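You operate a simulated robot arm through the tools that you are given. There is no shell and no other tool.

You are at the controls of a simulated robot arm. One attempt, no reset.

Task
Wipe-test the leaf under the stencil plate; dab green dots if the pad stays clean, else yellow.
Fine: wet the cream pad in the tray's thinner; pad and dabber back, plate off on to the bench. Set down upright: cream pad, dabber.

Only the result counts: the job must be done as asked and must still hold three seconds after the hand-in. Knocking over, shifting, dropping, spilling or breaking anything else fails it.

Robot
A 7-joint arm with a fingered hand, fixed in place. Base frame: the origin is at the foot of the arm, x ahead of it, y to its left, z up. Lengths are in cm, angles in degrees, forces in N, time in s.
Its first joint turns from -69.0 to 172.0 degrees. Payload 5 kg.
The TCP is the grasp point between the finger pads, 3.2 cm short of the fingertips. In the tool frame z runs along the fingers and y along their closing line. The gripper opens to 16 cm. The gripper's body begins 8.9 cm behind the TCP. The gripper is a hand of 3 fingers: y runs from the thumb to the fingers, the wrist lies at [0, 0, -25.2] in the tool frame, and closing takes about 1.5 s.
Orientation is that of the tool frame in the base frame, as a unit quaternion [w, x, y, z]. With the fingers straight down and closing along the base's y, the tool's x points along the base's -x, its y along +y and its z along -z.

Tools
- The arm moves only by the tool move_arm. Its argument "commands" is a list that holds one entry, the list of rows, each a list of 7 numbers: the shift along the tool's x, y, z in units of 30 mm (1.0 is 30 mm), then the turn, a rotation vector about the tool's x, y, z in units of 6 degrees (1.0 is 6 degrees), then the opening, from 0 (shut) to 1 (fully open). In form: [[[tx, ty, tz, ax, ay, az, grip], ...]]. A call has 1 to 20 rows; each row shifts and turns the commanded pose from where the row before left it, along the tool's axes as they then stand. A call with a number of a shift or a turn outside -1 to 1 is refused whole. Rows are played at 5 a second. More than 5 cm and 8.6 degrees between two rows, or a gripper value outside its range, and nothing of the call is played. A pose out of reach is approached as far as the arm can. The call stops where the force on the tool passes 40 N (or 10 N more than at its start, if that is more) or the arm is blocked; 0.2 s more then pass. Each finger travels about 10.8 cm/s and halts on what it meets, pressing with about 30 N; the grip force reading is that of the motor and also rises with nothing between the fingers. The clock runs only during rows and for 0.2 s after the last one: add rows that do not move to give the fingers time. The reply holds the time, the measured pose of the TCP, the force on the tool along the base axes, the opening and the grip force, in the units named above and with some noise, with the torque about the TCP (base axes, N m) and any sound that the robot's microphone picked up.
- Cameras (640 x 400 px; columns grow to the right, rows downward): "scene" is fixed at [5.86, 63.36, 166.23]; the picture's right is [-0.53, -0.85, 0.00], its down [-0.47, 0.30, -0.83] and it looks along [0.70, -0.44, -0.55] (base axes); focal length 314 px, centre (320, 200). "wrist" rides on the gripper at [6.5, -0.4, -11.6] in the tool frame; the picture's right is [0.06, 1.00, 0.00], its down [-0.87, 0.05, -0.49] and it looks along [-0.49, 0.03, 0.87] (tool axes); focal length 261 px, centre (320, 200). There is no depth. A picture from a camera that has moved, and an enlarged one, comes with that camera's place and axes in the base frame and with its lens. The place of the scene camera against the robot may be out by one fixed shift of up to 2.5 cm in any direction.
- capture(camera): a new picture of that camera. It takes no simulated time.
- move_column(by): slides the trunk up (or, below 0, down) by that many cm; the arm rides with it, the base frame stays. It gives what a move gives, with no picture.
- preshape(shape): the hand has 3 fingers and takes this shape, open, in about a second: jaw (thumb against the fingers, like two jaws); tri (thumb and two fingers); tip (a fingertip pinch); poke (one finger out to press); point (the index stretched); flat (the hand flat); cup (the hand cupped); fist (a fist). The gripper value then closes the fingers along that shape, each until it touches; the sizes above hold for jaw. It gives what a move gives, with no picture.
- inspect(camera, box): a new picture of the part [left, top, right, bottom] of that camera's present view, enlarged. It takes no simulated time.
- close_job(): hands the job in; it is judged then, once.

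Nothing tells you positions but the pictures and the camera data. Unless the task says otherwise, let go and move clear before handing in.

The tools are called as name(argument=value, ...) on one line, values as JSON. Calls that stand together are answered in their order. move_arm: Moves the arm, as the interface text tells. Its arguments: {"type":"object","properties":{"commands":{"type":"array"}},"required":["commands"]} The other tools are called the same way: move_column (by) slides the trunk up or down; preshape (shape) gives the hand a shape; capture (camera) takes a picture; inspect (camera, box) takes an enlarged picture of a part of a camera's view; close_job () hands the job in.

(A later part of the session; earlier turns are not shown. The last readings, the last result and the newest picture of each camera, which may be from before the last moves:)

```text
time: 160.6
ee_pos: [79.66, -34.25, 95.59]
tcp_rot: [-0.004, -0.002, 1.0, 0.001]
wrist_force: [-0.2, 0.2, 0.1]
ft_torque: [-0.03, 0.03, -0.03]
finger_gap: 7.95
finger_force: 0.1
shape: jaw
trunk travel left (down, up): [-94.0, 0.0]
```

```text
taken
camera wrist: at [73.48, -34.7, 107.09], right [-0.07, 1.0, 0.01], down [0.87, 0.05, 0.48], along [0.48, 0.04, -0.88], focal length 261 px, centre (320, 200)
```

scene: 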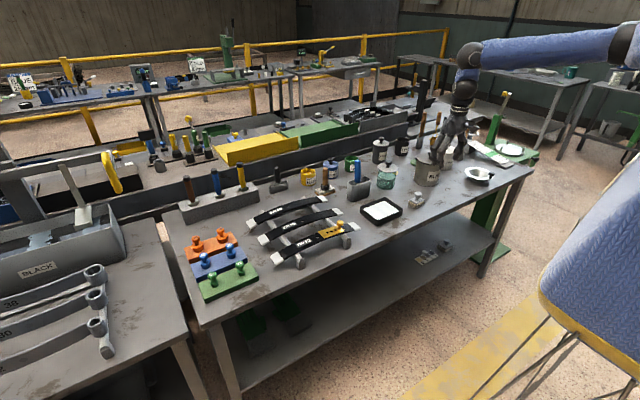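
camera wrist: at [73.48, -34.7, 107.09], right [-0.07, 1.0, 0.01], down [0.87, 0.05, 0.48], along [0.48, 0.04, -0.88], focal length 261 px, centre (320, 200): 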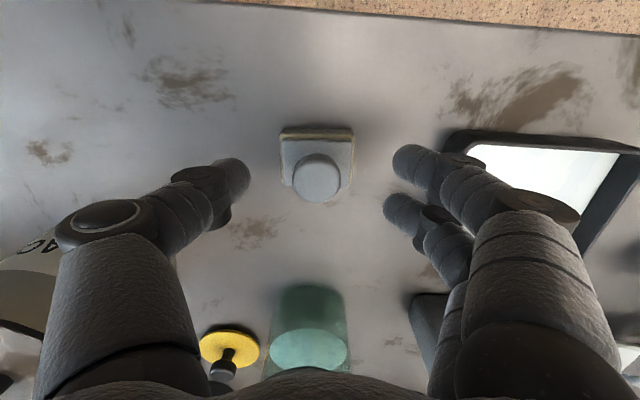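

The knob is centred. Lowering 2 cm and closing as before.

move_arm(commands=[[[-0.04, -0.04, 0.35, 0, 0, 0, 0.45], [0, 0, 0.33, 0, 0, 0, 0.45], [0, 0, 0, 0, 0, 0, 0.3], [0, 0, 0, 0, 0, 0, 0.15], [0, 0, 0, 0, 0, 0, 0.05], [0, 0, 0, 0, 0, 0, 0], [0, 0, 0, 0, 0, 0, 0], [0, 0, 0, 0, 0, 0, 0], [0, 0, 0, 0, 0, 0, 0]]])

```text
time: 162.6
ee_pos: [79.79, -34.25, 94.0]
tcp_rot: [-0.004, -0.002, 1.0, 0.003]
wrist_force: [2.4, 2.0, 23.9]
ft_torque: [0.11, -0.32, 0.04]
finger_gap: 0.84
finger_force: 29.6
shape: jaw
trunk travel left (down, up): [-94.0, 0.0]
```

There's an unexpected upward force. I'll look before moving.

inspect(camera="scene", box=[395, 170, 445, 220])

capture(camera="wrist")

```text
8.00 times, centred on (420, 195) of scene
camera zoom: at [5.86, 63.36, 166.23], right [-0.53, -0.85, 0.0], down [-0.47, 0.3, -0.83], along [0.7, -0.44, -0.55], focal length 2508 px, centre (-480, 240)
```

zoom: 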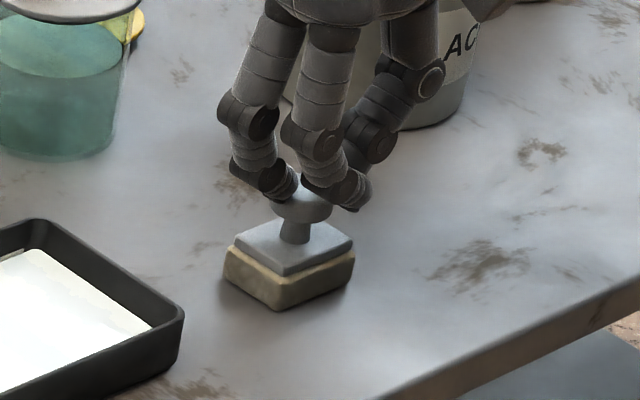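

```text
taken
camera wrist: at [73.43, -34.71, 105.52], right [-0.07, 1.0, 0.01], down [0.87, 0.05, 0.49], along [0.48, 0.04, -0.87], focal length 261 px, centre (320, 200)
```

wrist: 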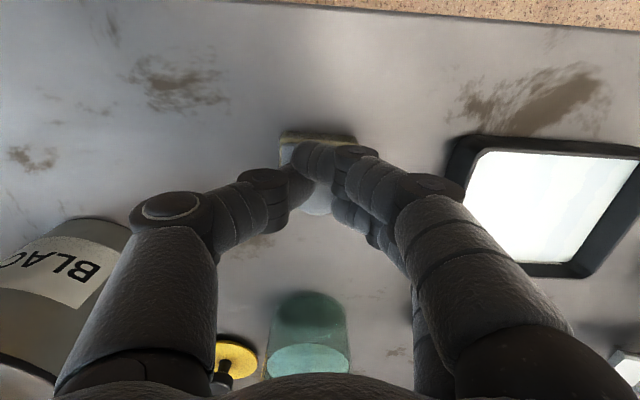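

The fingers closed on the top rim of the knob. I'll reopen, go 4 mm lower and regrip.

move_arm(commands=[[[0, 0, 0, 0, 0, 0, 0.2], [0, 0, 0, 0, 0, 0, 0.45], [0, 0, 0, 0, 0, 0, 0.45], [0, 0, 0, 0, 0, 0, 0.45]]])

capture(camera="wrist")

```text
time: 163.6
ee_pos: [79.78, -34.31, 93.74]
tcp_rot: [-0.006, -0.002, 1.0, 0.004]
wrist_force: [0.1, 0.7, 0.5]
ft_torque: [-0.03, -0.01, -0.03]
finger_gap: 7.13
finger_force: 0.1
shape: jaw
trunk travel left (down, up): [-94.0, 0.0]
```

```text
taken
camera wrist: at [73.46, -34.84, 105.23], right [-0.07, 1.0, 0.01], down [0.87, 0.05, 0.48], along [0.48, 0.04, -0.88], focal length 261 px, centre (320, 200)
```

wrist: 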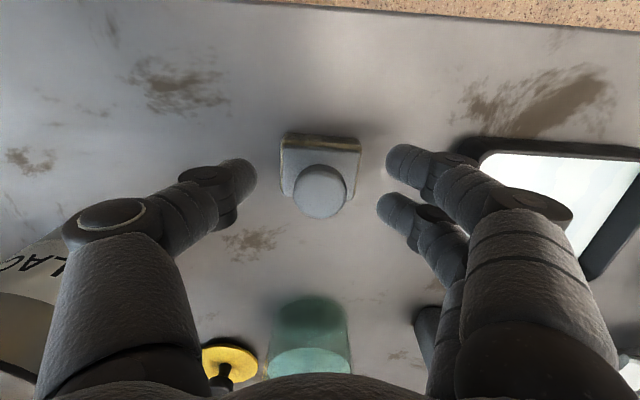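

move_arm(commands=[[[0, 0, 0.14, 0, 0, 0, 0.45], [0, 0, 0, 0, 0, 0, 0.45], [0, 0, 0, 0, 0, 0, 0.3], [0, 0, 0, 0, 0, 0, 0.15], [0, 0, 0, 0, 0, 0, 0.05], [0, 0, 0, 0, 0, 0, 0], [0, 0, 0, 0, 0, 0, 0], [0, 0, 0, 0, 0, 0, 0], [0, 0, 0, 0, 0, 0, 0]]])

inspect(camera="scene", box=[395, 170, 445, 220])

```text
time: 165.6
ee_pos: [79.8, -34.23, 93.43]
tcp_rot: [-0.004, -0.001, 1.0, 0.004]
wrist_force: [-1.5, 0.1, 1.7]
ft_torque: [0.01, -0.01, 0.02]
finger_gap: 1.1
finger_force: 30.0
shape: jaw
trunk travel left (down, up): [-94.0, 0.0]
```

```text
8.00 times, centred on (420, 195) of scene
camera zoom: at [5.86, 63.36, 166.23], right [-0.53, -0.85, 0.0], down [-0.47, 0.3, -0.83], along [0.7, -0.44, -0.55], focal length 2508 px, centre (-480, 240)
```

zoom: 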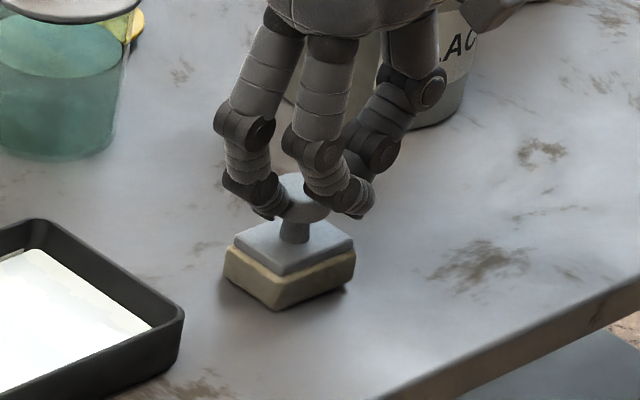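

Proper grip now. Lifting and moving to the same pose as the t = 104 picture.

move_arm(commands=[[[0, 0, -0.3, 0, 0, 0, 0], [0, 0, -0.7, 0, 0, 0, 0], [0, 0, -0.95, 0, 0, 0, 0], [0, 0, -0.95, 0, 0, 0, 0], [0, 0, -0.95, 0, 0, 0, 0], [0, 0, -0.95, 0, 0, 0, 0], [-0.185, 0.857, 0, 0, 0, 0, 0], [-0.185, 0.857, 0, 0, 0, 0, 0], [-0.185, 0.857, 0, 0, 0, 0, 0], [-0.185, 0.857, 0, 0, 0, 0, 0], [-0.185, 0.857, 0, 0, 0, 0, 0], [-0.185, 0.857, 0, 0, 0, 0, 0], [-0.185, 0.857, 0, 0, 0, 0, 0], [0, 0, 0, 0, 0, 0, 0]]])

inspect(camera="scene", box=[345, 140, 425, 230])

```text
time: 168.6
ee_pos: [83.53, -16.44, 107.91]
tcp_rot: [-0.004, -0.001, 1.0, 0.003]
wrist_force: [0.2, 0.2, -0.4]
ft_torque: [0.06, 0.01, 0.0]
finger_gap: 1.06
finger_force: 30.5
shape: jaw
trunk travel left (down, up): [-94.0, 0.0]
```

```text
4.44 times, centred on (385, 185) of scene
camera zoom: at [5.86, 63.36, 166.23], right [-0.53, -0.85, 0.0], down [-0.47, 0.3, -0.83], along [0.7, -0.44, -0.55], focal length 1393 px, centre (31, 267)
```

zoom: 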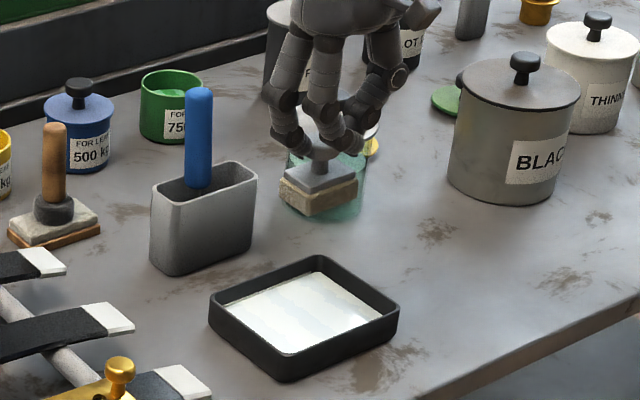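

At the same pose the felt is clearly darker than it was when freshly wet and unwiped. I'll zoom in, then re-wet the pad once to rule out a drying effect.

inspect(camera="scene", box=[375, 165, 405, 195])

move_arm(commands=[[[0, 0.04, 0.9, 0, 0, 0, 0], [0, 0.03, 0.9, 0, 0, 0, 0], [0, 0, 0.9, 0, 0, 0, 0], [0, 0, 0.9, 0, 0, 0, 0], [0, 0, 0.6, 0, 0, 0, 0], [0, 0, 0.25, 0, 0, 0, 0], [0, 0, 0.1, 0, 0, 0, 0], [0, 0, 0, 0, 0, 0, 0]]])

inspect(camera="scene", box=[345, 170, 425, 230])

```text
13.33 times, centred on (390, 180) of scene
camera zoom: at [5.86, 63.36, 166.23], right [-0.53, -0.85, 0.0], down [-0.47, 0.3, -0.83], along [0.7, -0.44, -0.55], focal length 4180 px, centre (-613, 467)
```

zoom: 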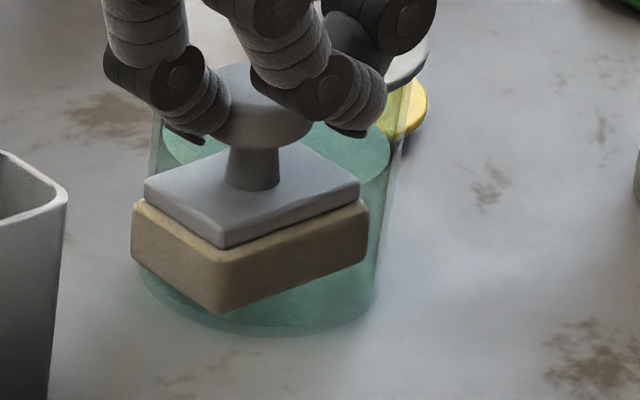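

```text
time: 170.4
ee_pos: [83.56, -15.91, 94.34]
tcp_rot: [-0.003, -0.001, 1.0, 0.004]
wrist_force: [-1.0, 0.5, -0.5]
ft_torque: [0.0, 0.01, 0.04]
finger_gap: 1.08
finger_force: 30.3
shape: jaw
trunk travel left (down, up): [-94.0, 0.0]
```

```text
6.67 times, centred on (385, 200) of scene
camera zoom: at [5.86, 63.36, 166.23], right [-0.53, -0.85, 0.0], down [-0.47, 0.3, -0.83], along [0.7, -0.44, -0.55], focal length 2090 px, centre (-113, 200)
```

zoom: 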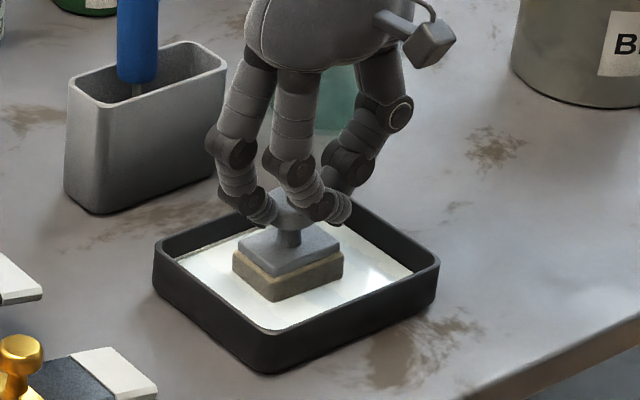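

At the same height in the tray, the felt is clearly darker now than at t = 101 (light) — the wiping stained it. I'll finish the dip, lift to the reference pose, and compare once more.

move_arm(commands=[[[0, 0, 0.13, 0, 0, 0, 0], [0, 0, 0, 0, 0, 0, 0], [0, 0, 0, 0, 0, 0, 0], [0, 0, 0, 0, 0, 0, 0], [0, 0, -0.3, 0, 0, 0, 0], [0, 0, -0.6, 0, 0, 0, 0], [0, 0, -0.95, 0, 0, 0, 0], [0, 0, -0.95, 0, 0, 0, 0], [0, 0, -0.95, 0, 0, 0, 0], [0, 0, -0.9, 0, 0, 0, 0], [0, 0, 0, 0, 0, 0, 0]]])

inspect(camera="scene", box=[345, 140, 425, 230])

inspect(camera="scene", box=[375, 165, 405, 195])

```text
time: 172.8
ee_pos: [83.88, -16.27, 107.76]
tcp_rot: [-0.005, -0.002, 1.0, 0.003]
wrist_force: [0.0, -0.1, -1.0]
ft_torque: [0.0, 0.0, 0.03]
finger_gap: 1.08
finger_force: 29.8
shape: jaw
trunk travel left (down, up): [-94.0, 0.0]
```

```text
4.44 times, centred on (385, 185) of scene
camera zoom: at [5.86, 63.36, 166.23], right [-0.53, -0.85, 0.0], down [-0.47, 0.3, -0.83], along [0.7, -0.44, -0.55], focal length 1393 px, centre (31, 267)
```

zoom: 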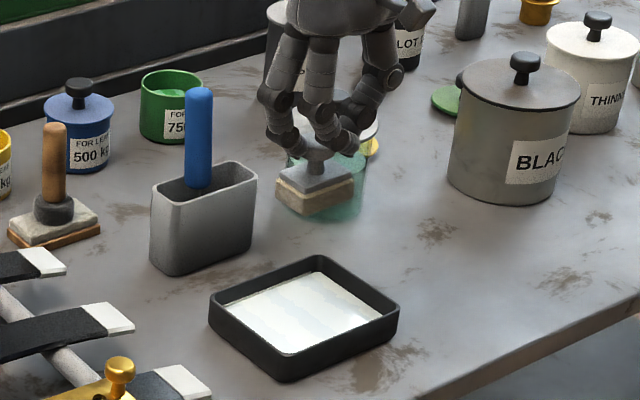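

```text
13.33 times, centred on (390, 180) of scene
camera zoom: at [5.86, 63.36, 166.23], right [-0.53, -0.85, 0.0], down [-0.47, 0.3, -0.83], along [0.7, -0.44, -0.55], focal length 4180 px, centre (-613, 467)
```

zoom: 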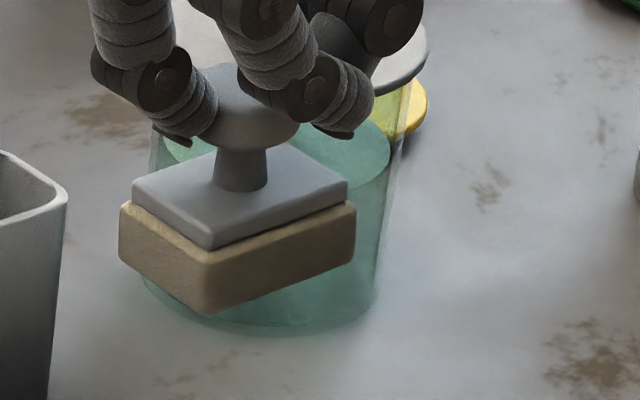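

The comparison is suggestive but not conclusive. I'll hold the re-wetted pad at the exact pose of my pre-wipe picture over the leaf (t = 108) and compare directly.

move_arm(commands=[[[0.1, 0.925, 0, 0, 0, 0, 0], [0.1, 0.925, 0, 0, 0, 0, 0], [0.1, 0.925, 0, 0, 0, 0, 0], [0.1, 0.925, 0, 0, 0, 0, 0], [0.1, 0.925, 0, 0, 0, 0, 0], [0.1, 0.925, 0, 0, 0, 0, 0], [0.1, 0.925, 0, 0, 0, 0, 0], [0.1, 0.925, 0, 0, 0, 0, 0], [0.1, 0.925, 0, 0, 0, 0, 0], [0.1, 0.925, 0, 0, 0, 0, 0], [0.1, 0.925, 0, 0, 0, 0, 0], [0.1, 0.925, 0, 0, 0, 0, 0], [0.1, 0.925, 0, 0, 0, 0, 0], [0.1, 0.925, 0, 0, 0, 0, 0], [0, 0, 0, 0, 0, 0, 0]]])

inspect(camera="scene", box=[250, 140, 370, 270])

```text
time: 176.0
ee_pos: [79.01, 23.05, 108.24]
tcp_rot: [-0.006, -0.002, 1.0, 0.004]
wrist_force: [0.8, -0.5, -0.9]
ft_torque: [-0.03, -0.03, 0.01]
finger_gap: 1.08
finger_force: 30.3
shape: jaw
trunk travel left (down, up): [-94.0, 0.0]
```

```text
3.08 times, centred on (310, 205) of scene
camera zoom: at [5.86, 63.36, 166.23], right [-0.53, -0.85, 0.0], down [-0.47, 0.3, -0.83], along [0.7, -0.44, -0.55], focal length 965 px, centre (351, 185)
```

zoom: 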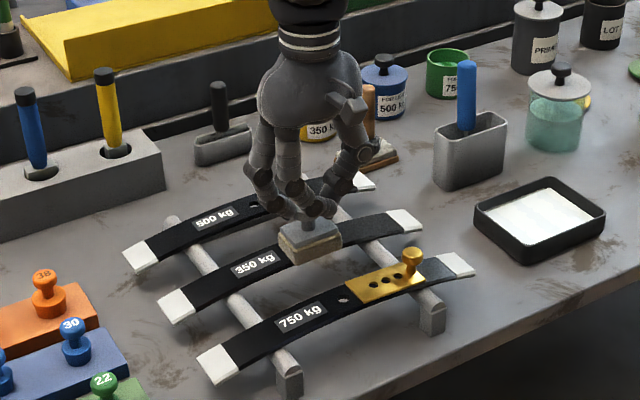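

At this identical pose the felt was whitish before wiping and is now taupe even though freshly re-wetted, matching the card's grade 1 rather than 0. The pad did pick up colour, so it did not stay clean: the dots must be yellow. Returning the pad to its spot.

move_arm(commands=[[[-0.013, -0.954, 0, 0, 0, 0, 0], [-0.013, -0.954, 0, 0, 0, 0, 0], [-0.013, -0.954, 0, 0, 0, 0, 0], [-0.013, -0.954, 0, 0, 0, 0, 0], [-0.013, -0.954, 0, 0, 0, 0, 0], [-0.013, -0.954, 0, 0, 0, 0, 0], [-0.013, -0.954, 0, 0, 0, 0, 0], [-0.013, -0.954, 0, 0, 0, 0, 0], [-0.013, -0.954, 0, 0, 0, 0, 0], [-0.013, -0.954, 0, 0, 0, 0, 0], [-0.013, -0.954, 0, 0, 0, 0, 0], [-0.013, -0.954, 0, 0, 0, 0, 0], [-0.013, -0.954, 0, 0, 0, 0, 0], [-0.013, -0.954, 0, 0, 0, 0, 0], [-0.013, -0.954, 0, 0, 0, 0, 0], [-0.013, -0.954, 0, 0, 0, 0, 0], [-0.013, -0.954, 0, 0, 0, 0, 0], [-0.013, -0.954, 0, 0, 0, 0, 0], [-0.013, -0.954, 0, 0, 0, 0, 0], [-0.013, -0.954, 0, 0, 0, 0, 0]]])

```text
time: 180.2
ee_pos: [80.53, -34.53, 107.76]
tcp_rot: [-0.005, -0.002, 1.0, 0.003]
wrist_force: [-0.2, -0.6, 0.2]
ft_torque: [0.05, -0.01, -0.01]
finger_gap: 1.08
finger_force: 30.2
shape: jaw
trunk travel left (down, up): [-94.0, 0.0]
```

Lowering to just above the bench with a small position correction.

move_arm(commands=[[[0.24, 0.09, 0.9, 0, 0, 0, 0], [0, 0, 0.9, 0, 0, 0, 0], [0, 0, 0.9, 0, 0, 0, 0], [0, 0, 0.8, 0, 0, 0, 0], [0, 0, 0.5, 0, 0, 0, 0], [0, 0, 0.3, 0, 0, 0, 0], [0, 0, 0, 0, 0, 0, 0]]])

```text
time: 181.8
ee_pos: [79.39, -34.21, 94.86]
tcp_rot: [-0.005, -0.001, 1.0, 0.004]
wrist_force: [0.2, -0.3, -1.0]
ft_torque: [-0.01, -0.01, -0.01]
finger_gap: 1.08
finger_force: 29.4
shape: jaw
trunk travel left (down, up): [-94.0, 0.0]
```

move_arm(commands=[[[-0.13, 0, 0.15, 0, 0, 0, 0], [0, 0, 0.1, 0, 0, 0, 0], [0, 0, 0.1, 0, 0, 0, 0], [0, 0, 0, 0, 0, 0, 0]]])

```text
time: 182.8
ee_pos: [79.96, -34.05, 93.92]
tcp_rot: [-0.004, -0.001, 1.0, 0.004]
wrist_force: [0.4, 0.5, -1.5]
ft_torque: [0.0, 0.03, 0.01]
finger_gap: 1.07
finger_force: 30.7
shape: jaw
trunk travel left (down, up): [-94.0, 0.0]
```

Just above the bench. Last small steps.

move_arm(commands=[[[0.03, -0.05, 0.06, 0, 0, 0, 0], [0, 0, 0.06, 0, 0, 0, 0], [0, 0, 0.03, 0, 0, 0, 0], [0, 0, 0, 0, 0, 0, 0]]])

```text
time: 183.8
ee_pos: [79.75, -34.11, 93.58]
tcp_rot: [-0.005, -0.002, 1.0, 0.003]
wrist_force: [-1.1, -0.4, 4.0]
ft_torque: [0.06, 0.0, -0.01]
finger_gap: 1.07
finger_force: 30.5
shape: jaw
trunk travel left (down, up): [-94.0, 0.0]
```

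The pad is touching the bench at 4 N. Releasing and rising.

move_arm(commands=[[[0, 0, 0, 0, 0, 0, 0.1], [0, 0, 0, 0, 0, 0, 0.2], [0, 0, 0, 0, 0, 0, 0.35], [0, 0, 0, 0, 0, 0, 0.5], [0, 0, 0, 0, 0, 0, 0.5], [0, 0, 0, 0, 0, 0, 0.5], [0, 0, -0.5, 0, 0, 0, 0.5], [0, 0, -1, 0, 0, 0, 0.5], [0, 0, -1, 0, 0, 0, 0.5], [0, 0, -1, 0, 0, 0, 0.5], [0, 0, -1, 0, 0, 0, 0.5], [0, 0, -1, 0, 0, 0, 0.5], [0, 0, -1, 0, 0, 0, 0.5]]])

inspect(camera="scene", box=[395, 180, 435, 220])

```text
time: 186.6
ee_pos: [80.0, -33.97, 112.83]
tcp_rot: [-0.003, -0.002, 1.0, 0.004]
wrist_force: [-0.7, 0.1, 0.7]
ft_torque: [-0.01, 0.01, -0.05]
finger_gap: 7.95
finger_force: 0.1
shape: jaw
trunk travel left (down, up): [-94.0, 0.0]
```

```text
10.00 times, centred on (415, 200) of scene
camera zoom: at [5.86, 63.36, 166.23], right [-0.53, -0.85, 0.0], down [-0.47, 0.3, -0.83], along [0.7, -0.44, -0.55], focal length 3135 px, centre (-630, 200)
```

zoom: 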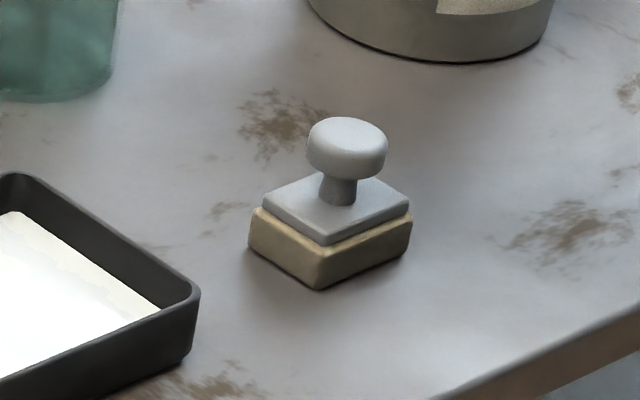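

The pad is back on its spot, upright. Next is the dabber, at about x = 110, too far for a straight-down grip, so I'll tilt the hand forward. First I'll move left and up, then lower the trunk for better forward reach.

move_arm(commands=[[[0, 1, 0, 0, 0, 0, 0.5], [0, 1, 0, 0, 0, 0, 0.5], [0, 1, 0, 0, 0, 0, 0.5], [0, 1, 0, 0, 0, 0, 0.5], [0, 1, 0, 0, 0, 0, 0.5], [0, 1, 0, 0, 0, 0, 0.5], [0, 1, 0, 0, 0, 0, 0.5], [0, 1, 0, 0, 0, 0, 0.5], [0, 1, 0, 0, 0, 0, 0.5], [0, 0, -1, 0, 0, 0, 0.5], [0, 0, -1, 0, 0, 0, 0.5], [0, 0, -1, 0, 0, 0, 0.5], [0, 0, -1, 0, 0, 0, 0.5], [0, 0, -1, 0, 0, 0, 0.5], [0, 0, -1, 0, 0, 0, 0.5]]])

capture(camera="wrist")

```text
time: 189.8
ee_pos: [80.06, -7.33, 131.43]
tcp_rot: [-0.005, -0.002, 1.0, 0.003]
wrist_force: [-0.2, 0.7, 0.2]
ft_torque: [0.0, -0.01, 0.01]
finger_gap: 7.98
finger_force: 0.1
shape: jaw
trunk travel left (down, up): [-94.0, 0.0]
```

```text
taken
camera wrist: at [73.68, -7.94, 142.89], right [-0.07, 1.0, 0.01], down [0.87, 0.05, 0.48], along [0.48, 0.04, -0.87], focal length 261 px, centre (320, 200)
```

wrist: 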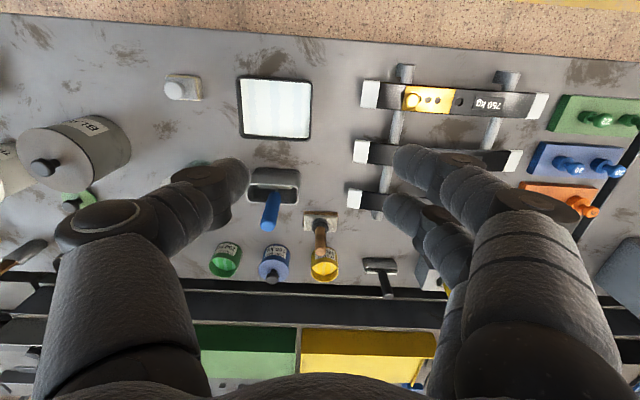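

Good overview. Zooming on the dabber and the pots.

inspect(camera="wrist", box=[200, 190, 360, 300])

```text
3.64 times, centred on (280, 245) of wrist
camera zoom: at [73.68, -7.94, 142.89], right [-0.07, 1.0, 0.01], down [0.87, 0.05, 0.48], along [0.48, 0.04, -0.87], focal length 948 px, centre (466, 36)
```

zoom: 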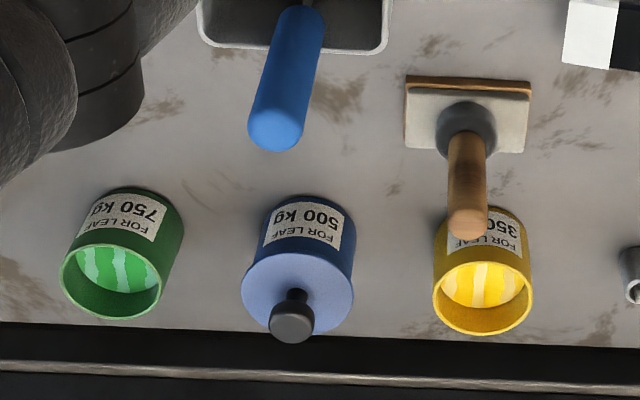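

The dabber stands at about (109.8, -5.3), its handle top near z = 100. The yellow pot is centred near (122.8, -3.3) with its rim at z ≈ 93. I'll lower the trunk 28 cm to bring the shoulder to a better height for reaching forward; the hand stays well above everything here.

move_column(by=-20)

```text
time: 191.9
ee_pos: [80.1, -7.37, 111.31]
tcp_rot: [-0.004, -0.002, 1.0, 0.004]
wrist_force: [0.2, 0.0, -0.3]
ft_torque: [0.02, -0.01, 0.01]
finger_gap: 7.93
finger_force: 0.0
shape: jaw
trunk travel left (down, up): [-74.0, 20.0]
```

Trunk is down. Now yaw the hand 15° and tilt it forward 54° here in free space.

move_arm(commands=[[[0, 0, 0, 0, 0, 0.83, 0.5], [0, 0, 0, 0, 0, 0.83, 0.5], [0, 0, 0, 0, 0, 0.84, 0.5], [0, 0, 0, 0, -1, 0, 0.5], [0, 0, 0, 0, -1, 0, 0.5], [0, 0, 0, 0, -1, 0, 0.5], [0, 0, 0, 0, -1, 0, 0.5]]])

capture(camera="scene")

```text
time: 193.6
ee_pos: [80.07, -7.43, 111.32]
tcp_rot: [0.202, 0.126, 0.971, -0.025]
wrist_force: [-0.6, 0.3, -0.8]
ft_torque: [-0.03, -0.03, -0.02]
finger_gap: 7.95
finger_force: 0.0
shape: jaw
trunk travel left (down, up): [-74.0, 20.0]
```

```text
taken
```

scene: 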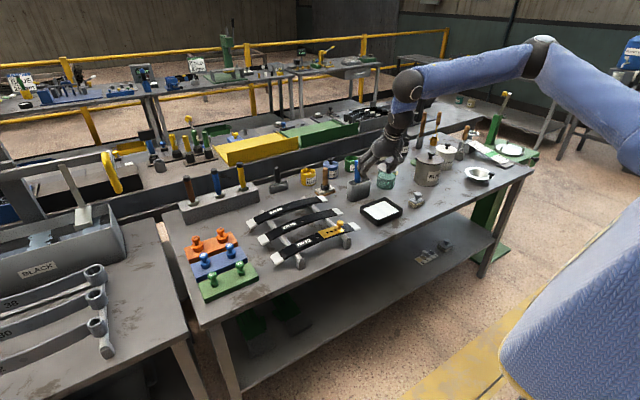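

The yaw and tilt are as intended. Continuing the forward tilt to about 54°.

move_arm(commands=[[[0, 0, 0, 0, -1, 0, 0.5], [0, 0, 0, 0, -1, 0, 0.5], [0, 0, 0, 0, -1, 0, 0.5], [0, 0, 0, 0, -1, 0, 0.5], [0, 0, 0, 0, -1, 0, 0.5]]])

capture(camera="wrist")

capture(camera="scene")

```text
time: 194.8
ee_pos: [79.97, -7.43, 111.31]
tcp_rot: [0.446, 0.115, 0.886, -0.056]
wrist_force: [0.9, 0.8, -0.5]
ft_torque: [0.0, 0.02, -0.02]
finger_gap: 7.99
finger_force: 0.0
shape: jaw
trunk travel left (down, up): [-74.0, 20.0]
```

```text
taken
camera wrist: at [67.37, -4.38, 112.83], right [0.22, 0.97, -0.05], down [0.13, 0.02, 0.99], along [0.97, -0.22, -0.12], focal length 261 px, centre (320, 200)
```

wrist: 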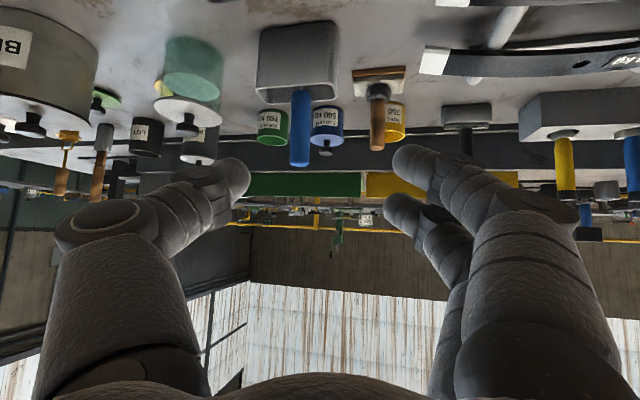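

```text
taken
```

scene: 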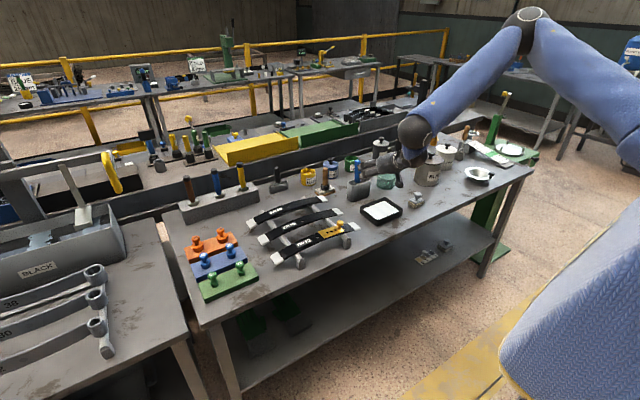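

The hand is tilted forward and the camera now looks ahead, with the dabber handle in view between the fingers. I'll advance to above the dabber at this height.

move_arm(commands=[[[-0.724, 0.408, 0.929, 0, 0, 0, 0.5], [-0.724, 0.408, 0.929, 0, 0, 0, 0.5], [-0.724, 0.408, 0.929, 0, 0, 0, 0.5], [-0.724, 0.408, 0.929, 0, 0, 0, 0.5], [-0.724, 0.408, 0.929, 0, 0, 0, 0.5], [-0.724, 0.408, 0.929, 0, 0, 0, 0.5]]])

capture(camera="wrist")

capture(camera="scene")

```text
time: 196.2
ee_pos: [102.58, -5.92, 111.63]
tcp_rot: [0.445, 0.116, 0.886, -0.057]
wrist_force: [0.2, 0.5, 0.8]
ft_torque: [0.02, -0.02, -0.01]
finger_gap: 7.95
finger_force: 0.1
shape: jaw
trunk travel left (down, up): [-74.0, 20.0]
```

```text
taken
camera wrist: at [89.83, -2.87, 113.21], right [0.22, 0.97, -0.05], down [0.13, 0.02, 0.99], along [0.97, -0.22, -0.13], focal length 261 px, centre (320, 200)
```

wrist: 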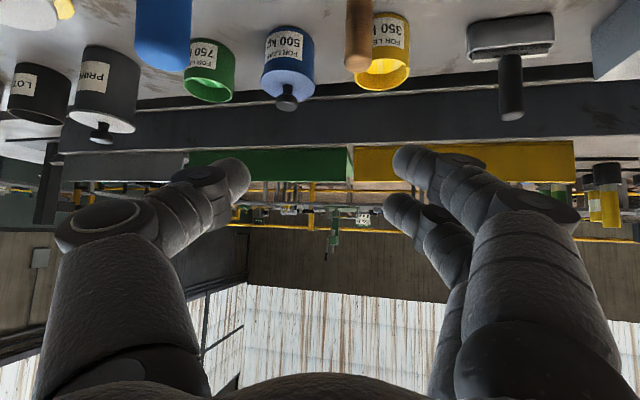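

```text
taken
```

scene: 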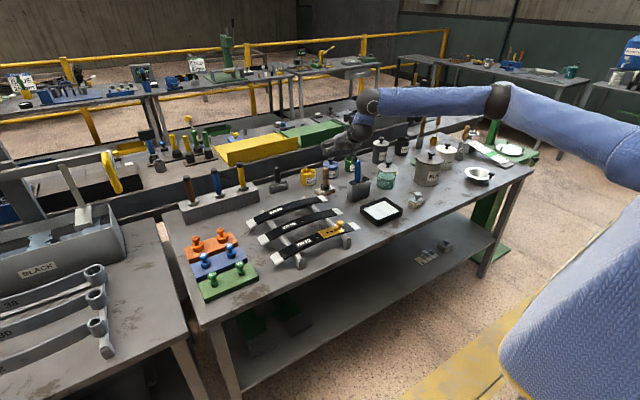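

On track. The handle lines up slightly left of my first estimate (y ≈ -4.7). I'll advance over it and lower to just above the handle top.

move_arm(commands=[[[-0.667, 0.498, 0.93, 0, 0, 0, 0.5], [-0.667, 0.498, 0.93, 0, 0, 0, 0.5], [0.76, 0, 0.563, 0, 0, 0, 0.5], [0.76, 0, 0.563, 0, 0, 0, 0.5], [0.7, 0, 0.52, 0, 0, 0, 0.5], [0, 0, 0, 0, 0, 0, 0.5]]])

capture(camera="wrist")

inspect(camera="scene", box=[300, 110, 380, 200])

```text
time: 197.6
ee_pos: [110.07, -4.33, 103.25]
tcp_rot: [0.446, 0.115, 0.886, -0.056]
wrist_force: [-0.2, 0.1, 1.2]
ft_torque: [0.02, 0.02, 0.01]
finger_gap: 7.95
finger_force: 0.1
shape: jaw
trunk travel left (down, up): [-74.0, 20.0]
```

```text
taken
camera wrist: at [97.13, -1.39, 104.67], right [0.22, 0.97, -0.05], down [0.13, 0.02, 0.99], along [0.97, -0.22, -0.13], focal length 261 px, centre (320, 200)
```

wrist: 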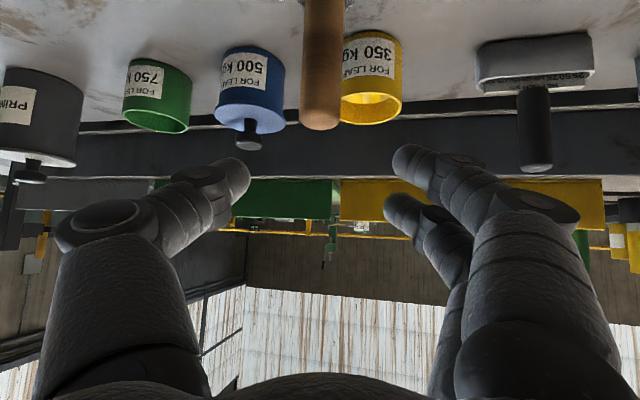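

```text
4.44 times, centred on (340, 155) of scene
camera zoom: at [5.86, 63.36, 166.23], right [-0.53, -0.85, 0.0], down [-0.47, 0.3, -0.83], along [0.7, -0.44, -0.55], focal length 1393 px, centre (231, 400)
```

zoom: 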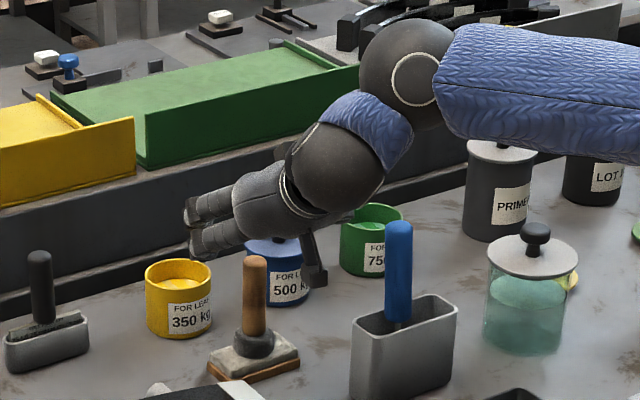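

The handle is centred between the fingers and right in line with the grasp point. Lowering so the handle comes between the finger pads.

move_arm(commands=[[[0.539, -0.01, 0.431, 0, 0, 0, 0.5], [0.539, -0.01, 0.431, 0, 0, 0, 0.5], [0.539, -0.01, 0.431, 0, 0, 0, 0.5], [0, 0, 0, 0, 0, 0, 0.5]]])

capture(camera="wrist")

inspect(camera="scene", box=[300, 130, 380, 210])

```text
time: 198.6
ee_pos: [110.2, -4.7, 96.96]
tcp_rot: [0.445, 0.116, 0.886, -0.056]
wrist_force: [0.3, -0.7, 0.1]
ft_torque: [0.0, -0.03, 0.0]
finger_gap: 7.98
finger_force: 0.1
shape: jaw
trunk travel left (down, up): [-74.0, 20.0]
```

```text
taken
camera wrist: at [97.35, -1.74, 98.52], right [0.22, 0.97, -0.05], down [0.13, 0.02, 0.99], along [0.97, -0.22, -0.13], focal length 261 px, centre (320, 200)
```

wrist: 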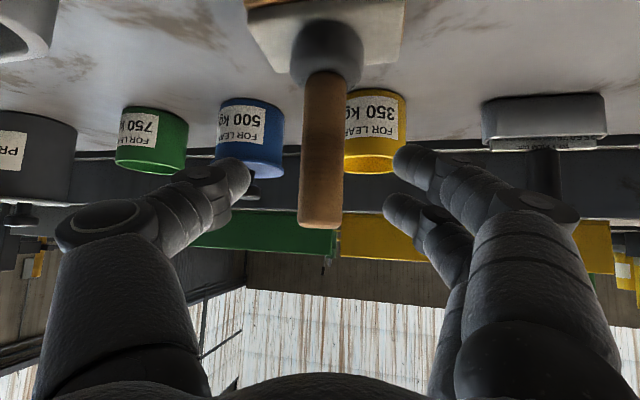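

```text
5.00 times, centred on (340, 170) of scene
camera zoom: at [5.86, 63.36, 166.23], right [-0.53, -0.85, 0.0], down [-0.47, 0.3, -0.83], along [0.7, -0.44, -0.55], focal length 1567 px, centre (220, 350)
```

zoom: 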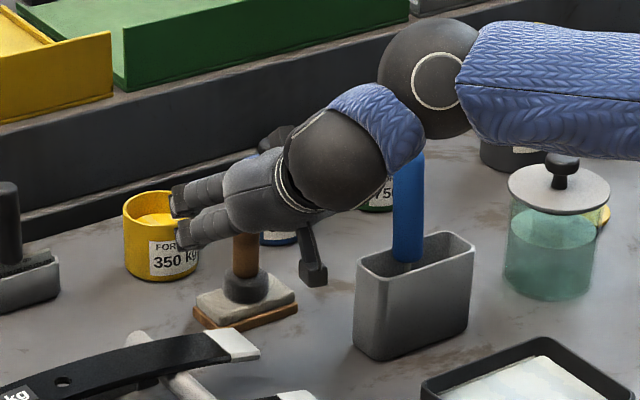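

The handle is centred laterally; its top is at about z = 98, and it sits around 1 cm further forward than the grasp point. I'll move 1 cm forward and 2 cm lower for a firm hold.

move_arm(commands=[[[0.203, 0.005, 0.342, 0, 0, 0, 0.5], [0.203, 0.005, 0.342, 0, 0, 0, 0.5], [0, 0, 0, 0, 0, 0, 0.5]]])

capture(camera="wrist")

inspect(camera="scene", box=[300, 130, 380, 210])

```text
time: 199.3
ee_pos: [111.13, -5.04, 94.87]
tcp_rot: [0.445, 0.116, 0.886, -0.057]
wrist_force: [0.8, -0.3, 0.2]
ft_torque: [0.0, 0.02, 0.0]
finger_gap: 7.91
finger_force: 0.0
shape: jaw
trunk travel left (down, up): [-74.0, 20.0]
```

```text
taken
camera wrist: at [98.32, -2.0, 96.4], right [0.22, 0.97, -0.05], down [0.13, 0.02, 0.99], along [0.97, -0.22, -0.13], focal length 261 px, centre (320, 200)
```

wrist: 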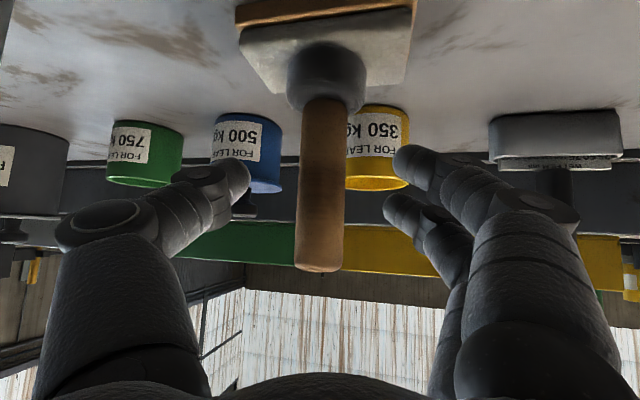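

```text
5.00 times, centred on (340, 170) of scene
camera zoom: at [5.86, 63.36, 166.23], right [-0.53, -0.85, 0.0], down [-0.47, 0.3, -0.83], along [0.7, -0.44, -0.55], focal length 1567 px, centre (220, 350)
```

zoom: 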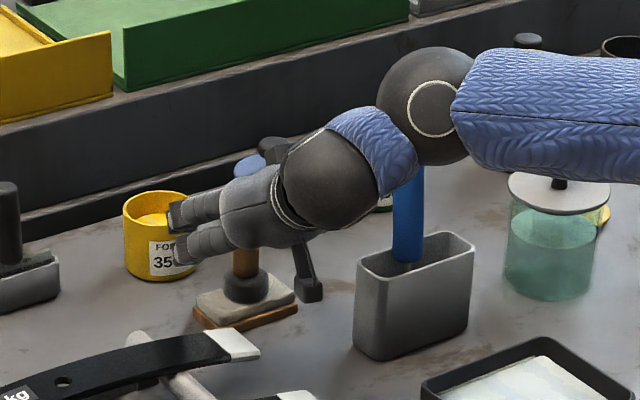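

The handle is squarely between the pads. Closing the grip.

move_arm(commands=[[[0, 0, 0, 0, 0, 0, 0.35], [0, 0, 0, 0, 0, 0, 0.25], [0, 0, 0, 0, 0, 0, 0.15], [0, 0, 0, 0, 0, 0, 0.05], [0, 0, 0, 0, 0, 0, 0], [0, 0, 0, 0, 0, 0, 0], [0, 0, 0, 0, 0, 0, 0], [0, 0, 0, 0, 0, 0, 0]]])

capture(camera="wrist")

inspect(camera="scene", box=[300, 130, 380, 210])

```text
time: 201.2
ee_pos: [111.06, -4.89, 94.8]
tcp_rot: [0.446, 0.116, 0.886, -0.057]
wrist_force: [-0.1, 0.7, 0.3]
ft_torque: [-0.02, 0.0, -0.03]
finger_gap: 0.0
finger_force: 29.9
shape: jaw
trunk travel left (down, up): [-74.0, 20.0]
```

```text
taken
camera wrist: at [98.32, -2.01, 96.37], right [0.22, 0.97, -0.05], down [0.13, 0.02, 0.99], along [0.97, -0.22, -0.13], focal length 261 px, centre (320, 200)
```

wrist: 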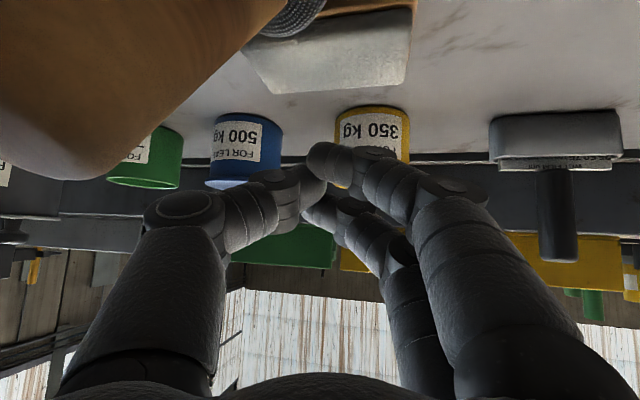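

```text
5.00 times, centred on (340, 170) of scene
camera zoom: at [5.86, 63.36, 166.23], right [-0.53, -0.85, 0.0], down [-0.47, 0.3, -0.83], along [0.7, -0.44, -0.55], focal length 1567 px, centre (220, 350)
```

zoom: 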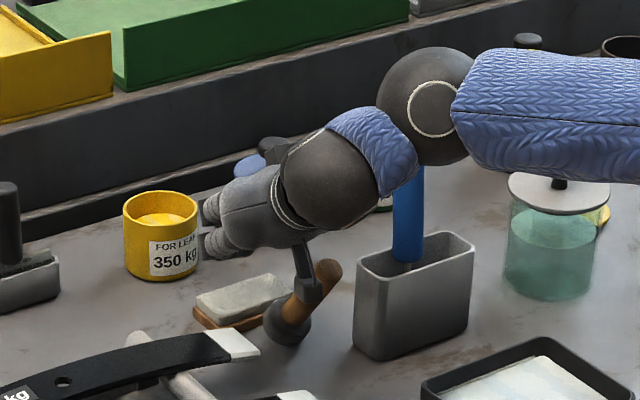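

The grip squeezed the dabber out: it's off its rest and leaning toward the hand. I won't move yet; I'll look closely at where it's leaning.

inspect(camera="scene", box=[320, 165, 360, 205])

inspect(camera="wrist", box=[0, 0, 360, 220])

```text
10.00 times, centred on (340, 185) of scene
camera zoom: at [5.86, 63.36, 166.23], right [-0.53, -0.85, 0.0], down [-0.47, 0.3, -0.83], along [0.7, -0.44, -0.55], focal length 3135 px, centre (120, 350)
```

zoom: 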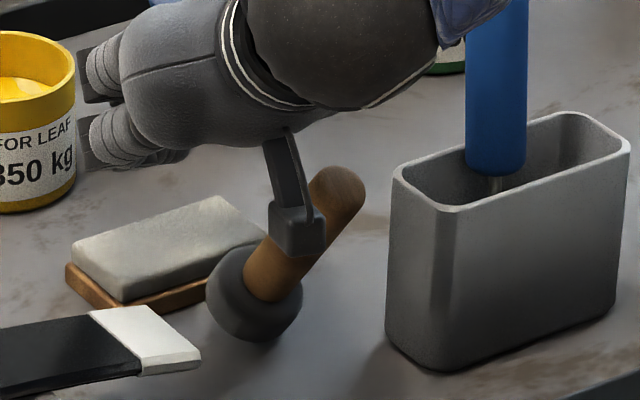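

```text
1.78 times, centred on (180, 110) of wrist
camera zoom: at [98.32, -2.01, 96.37], right [0.22, 0.97, -0.05], down [0.13, 0.02, 0.99], along [0.97, -0.22, -0.13], focal length 463 px, centre (569, 360)
```

zoom: 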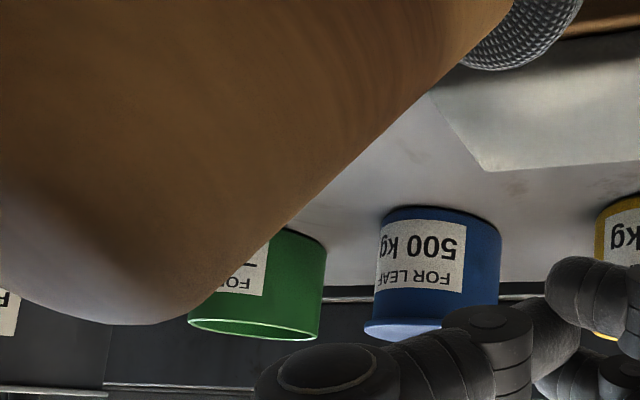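

The dabber's head is on the bench beside its rest and the handle leans toward the robot. I'll hold still one instant to see whether it is supported or settling.

move_arm(commands=[[[0, 0, 0, 0, 0, 0, 0]]])

inspect(camera="scene", box=[320, 165, 360, 205])

capture(camera="wrist")

```text
time: 201.6
ee_pos: [111.0, -4.95, 94.87]
tcp_rot: [0.445, 0.116, 0.886, -0.057]
wrist_force: [-0.1, 0.1, 0.7]
ft_torque: [-0.01, 0.0, 0.02]
finger_gap: 0.0
finger_force: 30.0
shape: jaw
trunk travel left (down, up): [-74.0, 20.0]
```

```text
10.00 times, centred on (340, 185) of scene
camera zoom: at [5.86, 63.36, 166.23], right [-0.53, -0.85, 0.0], down [-0.47, 0.3, -0.83], along [0.7, -0.44, -0.55], focal length 3135 px, centre (120, 350)
```

zoom: 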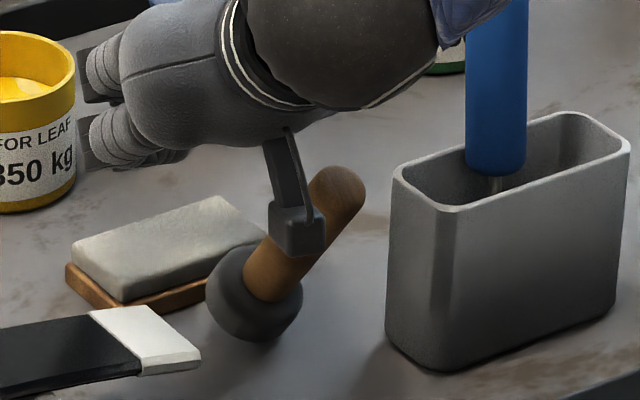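

```text
taken
camera wrist: at [98.32, -2.01, 96.38], right [0.22, 0.97, -0.05], down [0.13, 0.02, 0.99], along [0.97, -0.22, -0.13], focal length 261 px, centre (320, 200)
```

wrist: 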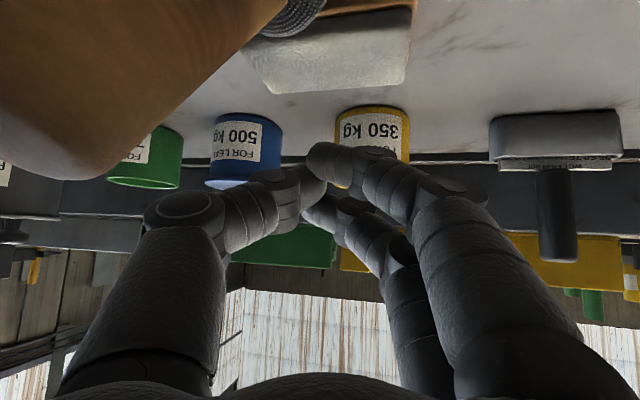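

It's static, so something is steadying it. Since it leans toward the robot, I'll nudge the hand very slightly forward and left (opposite to the lean) and see whether the handle follows upright.

move_arm(commands=[[[-0.145, 0.13, 0.2, 0, 0, 0, 0], [0, 0, 0, 0, 0, 0, 0]]])

inspect(camera="scene", box=[320, 165, 360, 205])

capture(camera="wrist")

```text
time: 202.2
ee_pos: [111.8, -4.81, 94.86]
tcp_rot: [0.446, 0.116, 0.886, -0.056]
wrist_force: [0.1, -0.4, -1.1]
ft_torque: [-0.03, -0.01, 0.0]
finger_gap: 0.01
finger_force: 29.8
shape: jaw
trunk travel left (down, up): [-74.0, 20.0]
```

```text
10.00 times, centred on (340, 185) of scene
camera zoom: at [5.86, 63.36, 166.23], right [-0.53, -0.85, 0.0], down [-0.47, 0.3, -0.83], along [0.7, -0.44, -0.55], focal length 3135 px, centre (120, 350)
```

zoom: 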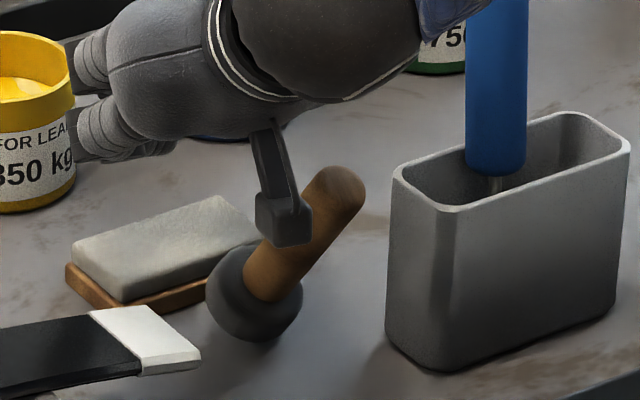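

```text
taken
camera wrist: at [99.12, -1.88, 96.45], right [0.22, 0.97, -0.05], down [0.13, 0.02, 0.99], along [0.97, -0.22, -0.13], focal length 261 px, centre (320, 200)
```

wrist: 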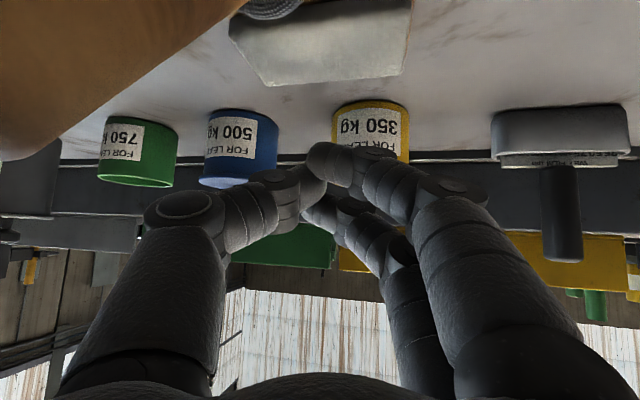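

The dabber didn't move at all when the hand shifted, so it stands stably tilted, its base propped on the rest's edge. I'll withdraw the hand straight up without touching it.

move_arm(commands=[[[-0.4, 0.0, -0.3, 0, 0, 0, 0], [-0.6, 0.0, -0.45, 0, 0, 0, 0], [-0.85, 0.003, -0.63, 0, 0, 0, 0], [-0.85, 0.003, -0.63, 0, 0, 0, 0], [-0.85, 0.003, -0.63, 0, 0, 0, 0]]])

inspect(camera="scene", box=[310, 160, 370, 210])

capture(camera="wrist")

```text
time: 203.3
ee_pos: [112.02, -4.72, 108.35]
tcp_rot: [0.445, 0.117, 0.886, -0.057]
wrist_force: [-0.2, 0.0, 0.3]
ft_torque: [-0.02, 0.0, -0.04]
finger_gap: 0.01
finger_force: 30.1
shape: jaw
trunk travel left (down, up): [-74.0, 20.0]
```

```text
8.00 times, centred on (340, 185) of scene
camera zoom: at [5.86, 63.36, 166.23], right [-0.53, -0.85, 0.0], down [-0.47, 0.3, -0.83], along [0.7, -0.44, -0.55], focal length 2508 px, centre (160, 320)
```

zoom: 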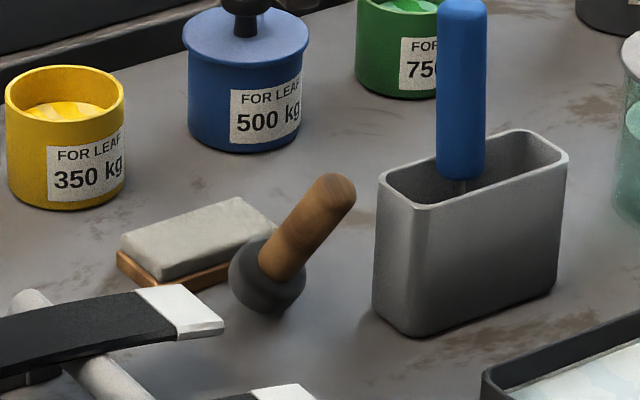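

```text
taken
camera wrist: at [99.24, -1.72, 109.8], right [0.22, 0.97, -0.05], down [0.13, 0.02, 0.99], along [0.97, -0.22, -0.13], focal length 261 px, centre (320, 200)
```

wrist: 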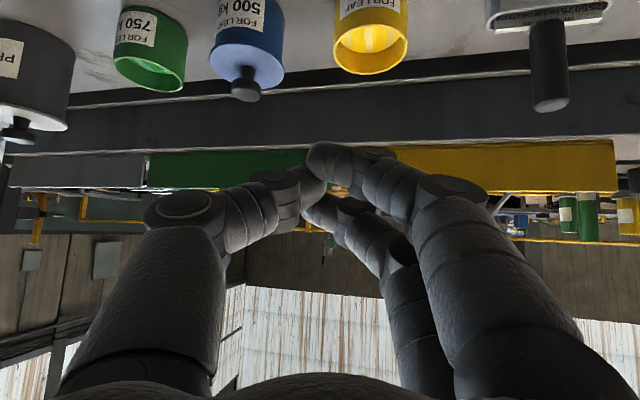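

The dabber is stable in a tilted pose beside its rest. I'll back off and tilt the view down to measure its pose properly.

move_arm(commands=[[[0.357, -0.241, -0.883, 0, 0, 0, 0], [0.357, -0.241, -0.883, 0, 0, 0, 0], [0.357, -0.241, -0.883, 0, 0, 0, 0.2], [0.357, -0.241, -0.883, 0, 0, 0, 0.4], [0.357, -0.241, -0.883, 0, 0, 0, 0.5], [0.357, -0.241, -0.883, 0, 0, 0, 0.5], [0.357, -0.241, -0.883, 0, 0, 0, 0.5], [0, 0, 0, 0, 1, 0, 0.5], [0, 0, 0, 0, 1, 0, 0.5], [0, 0, 0, 0, 1, 0, 0.5], [0, 0, 0, 0, 1, 0, 0.5]]])

capture(camera="wrist")

```text
time: 205.8
ee_pos: [91.45, -5.45, 110.6]
tcp_rot: [0.257, 0.124, 0.958, -0.032]
wrist_force: [0.1, 0.1, 0.0]
ft_torque: [0.05, 0.06, -0.03]
finger_gap: 7.96
finger_force: 0.1
shape: jaw
out of reach, approached as far as the arm can: row 11
trunk travel left (down, up): [-74.0, 20.0]
```

```text
taken
camera wrist: at [80.43, -2.99, 117.18], right [0.2, 0.98, -0.03], down [0.5, -0.08, 0.86], along [0.84, -0.19, -0.51], focal length 261 px, centre (320, 200)
```

wrist: 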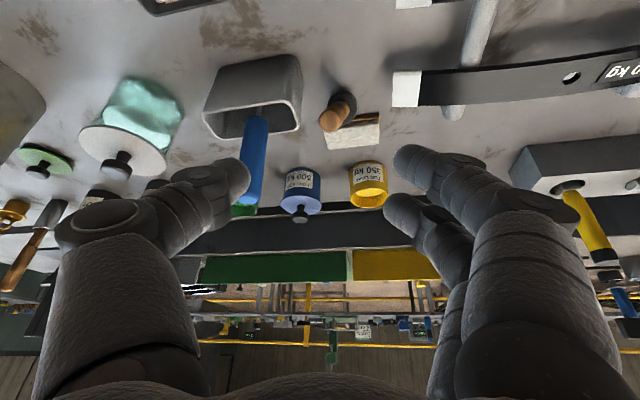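

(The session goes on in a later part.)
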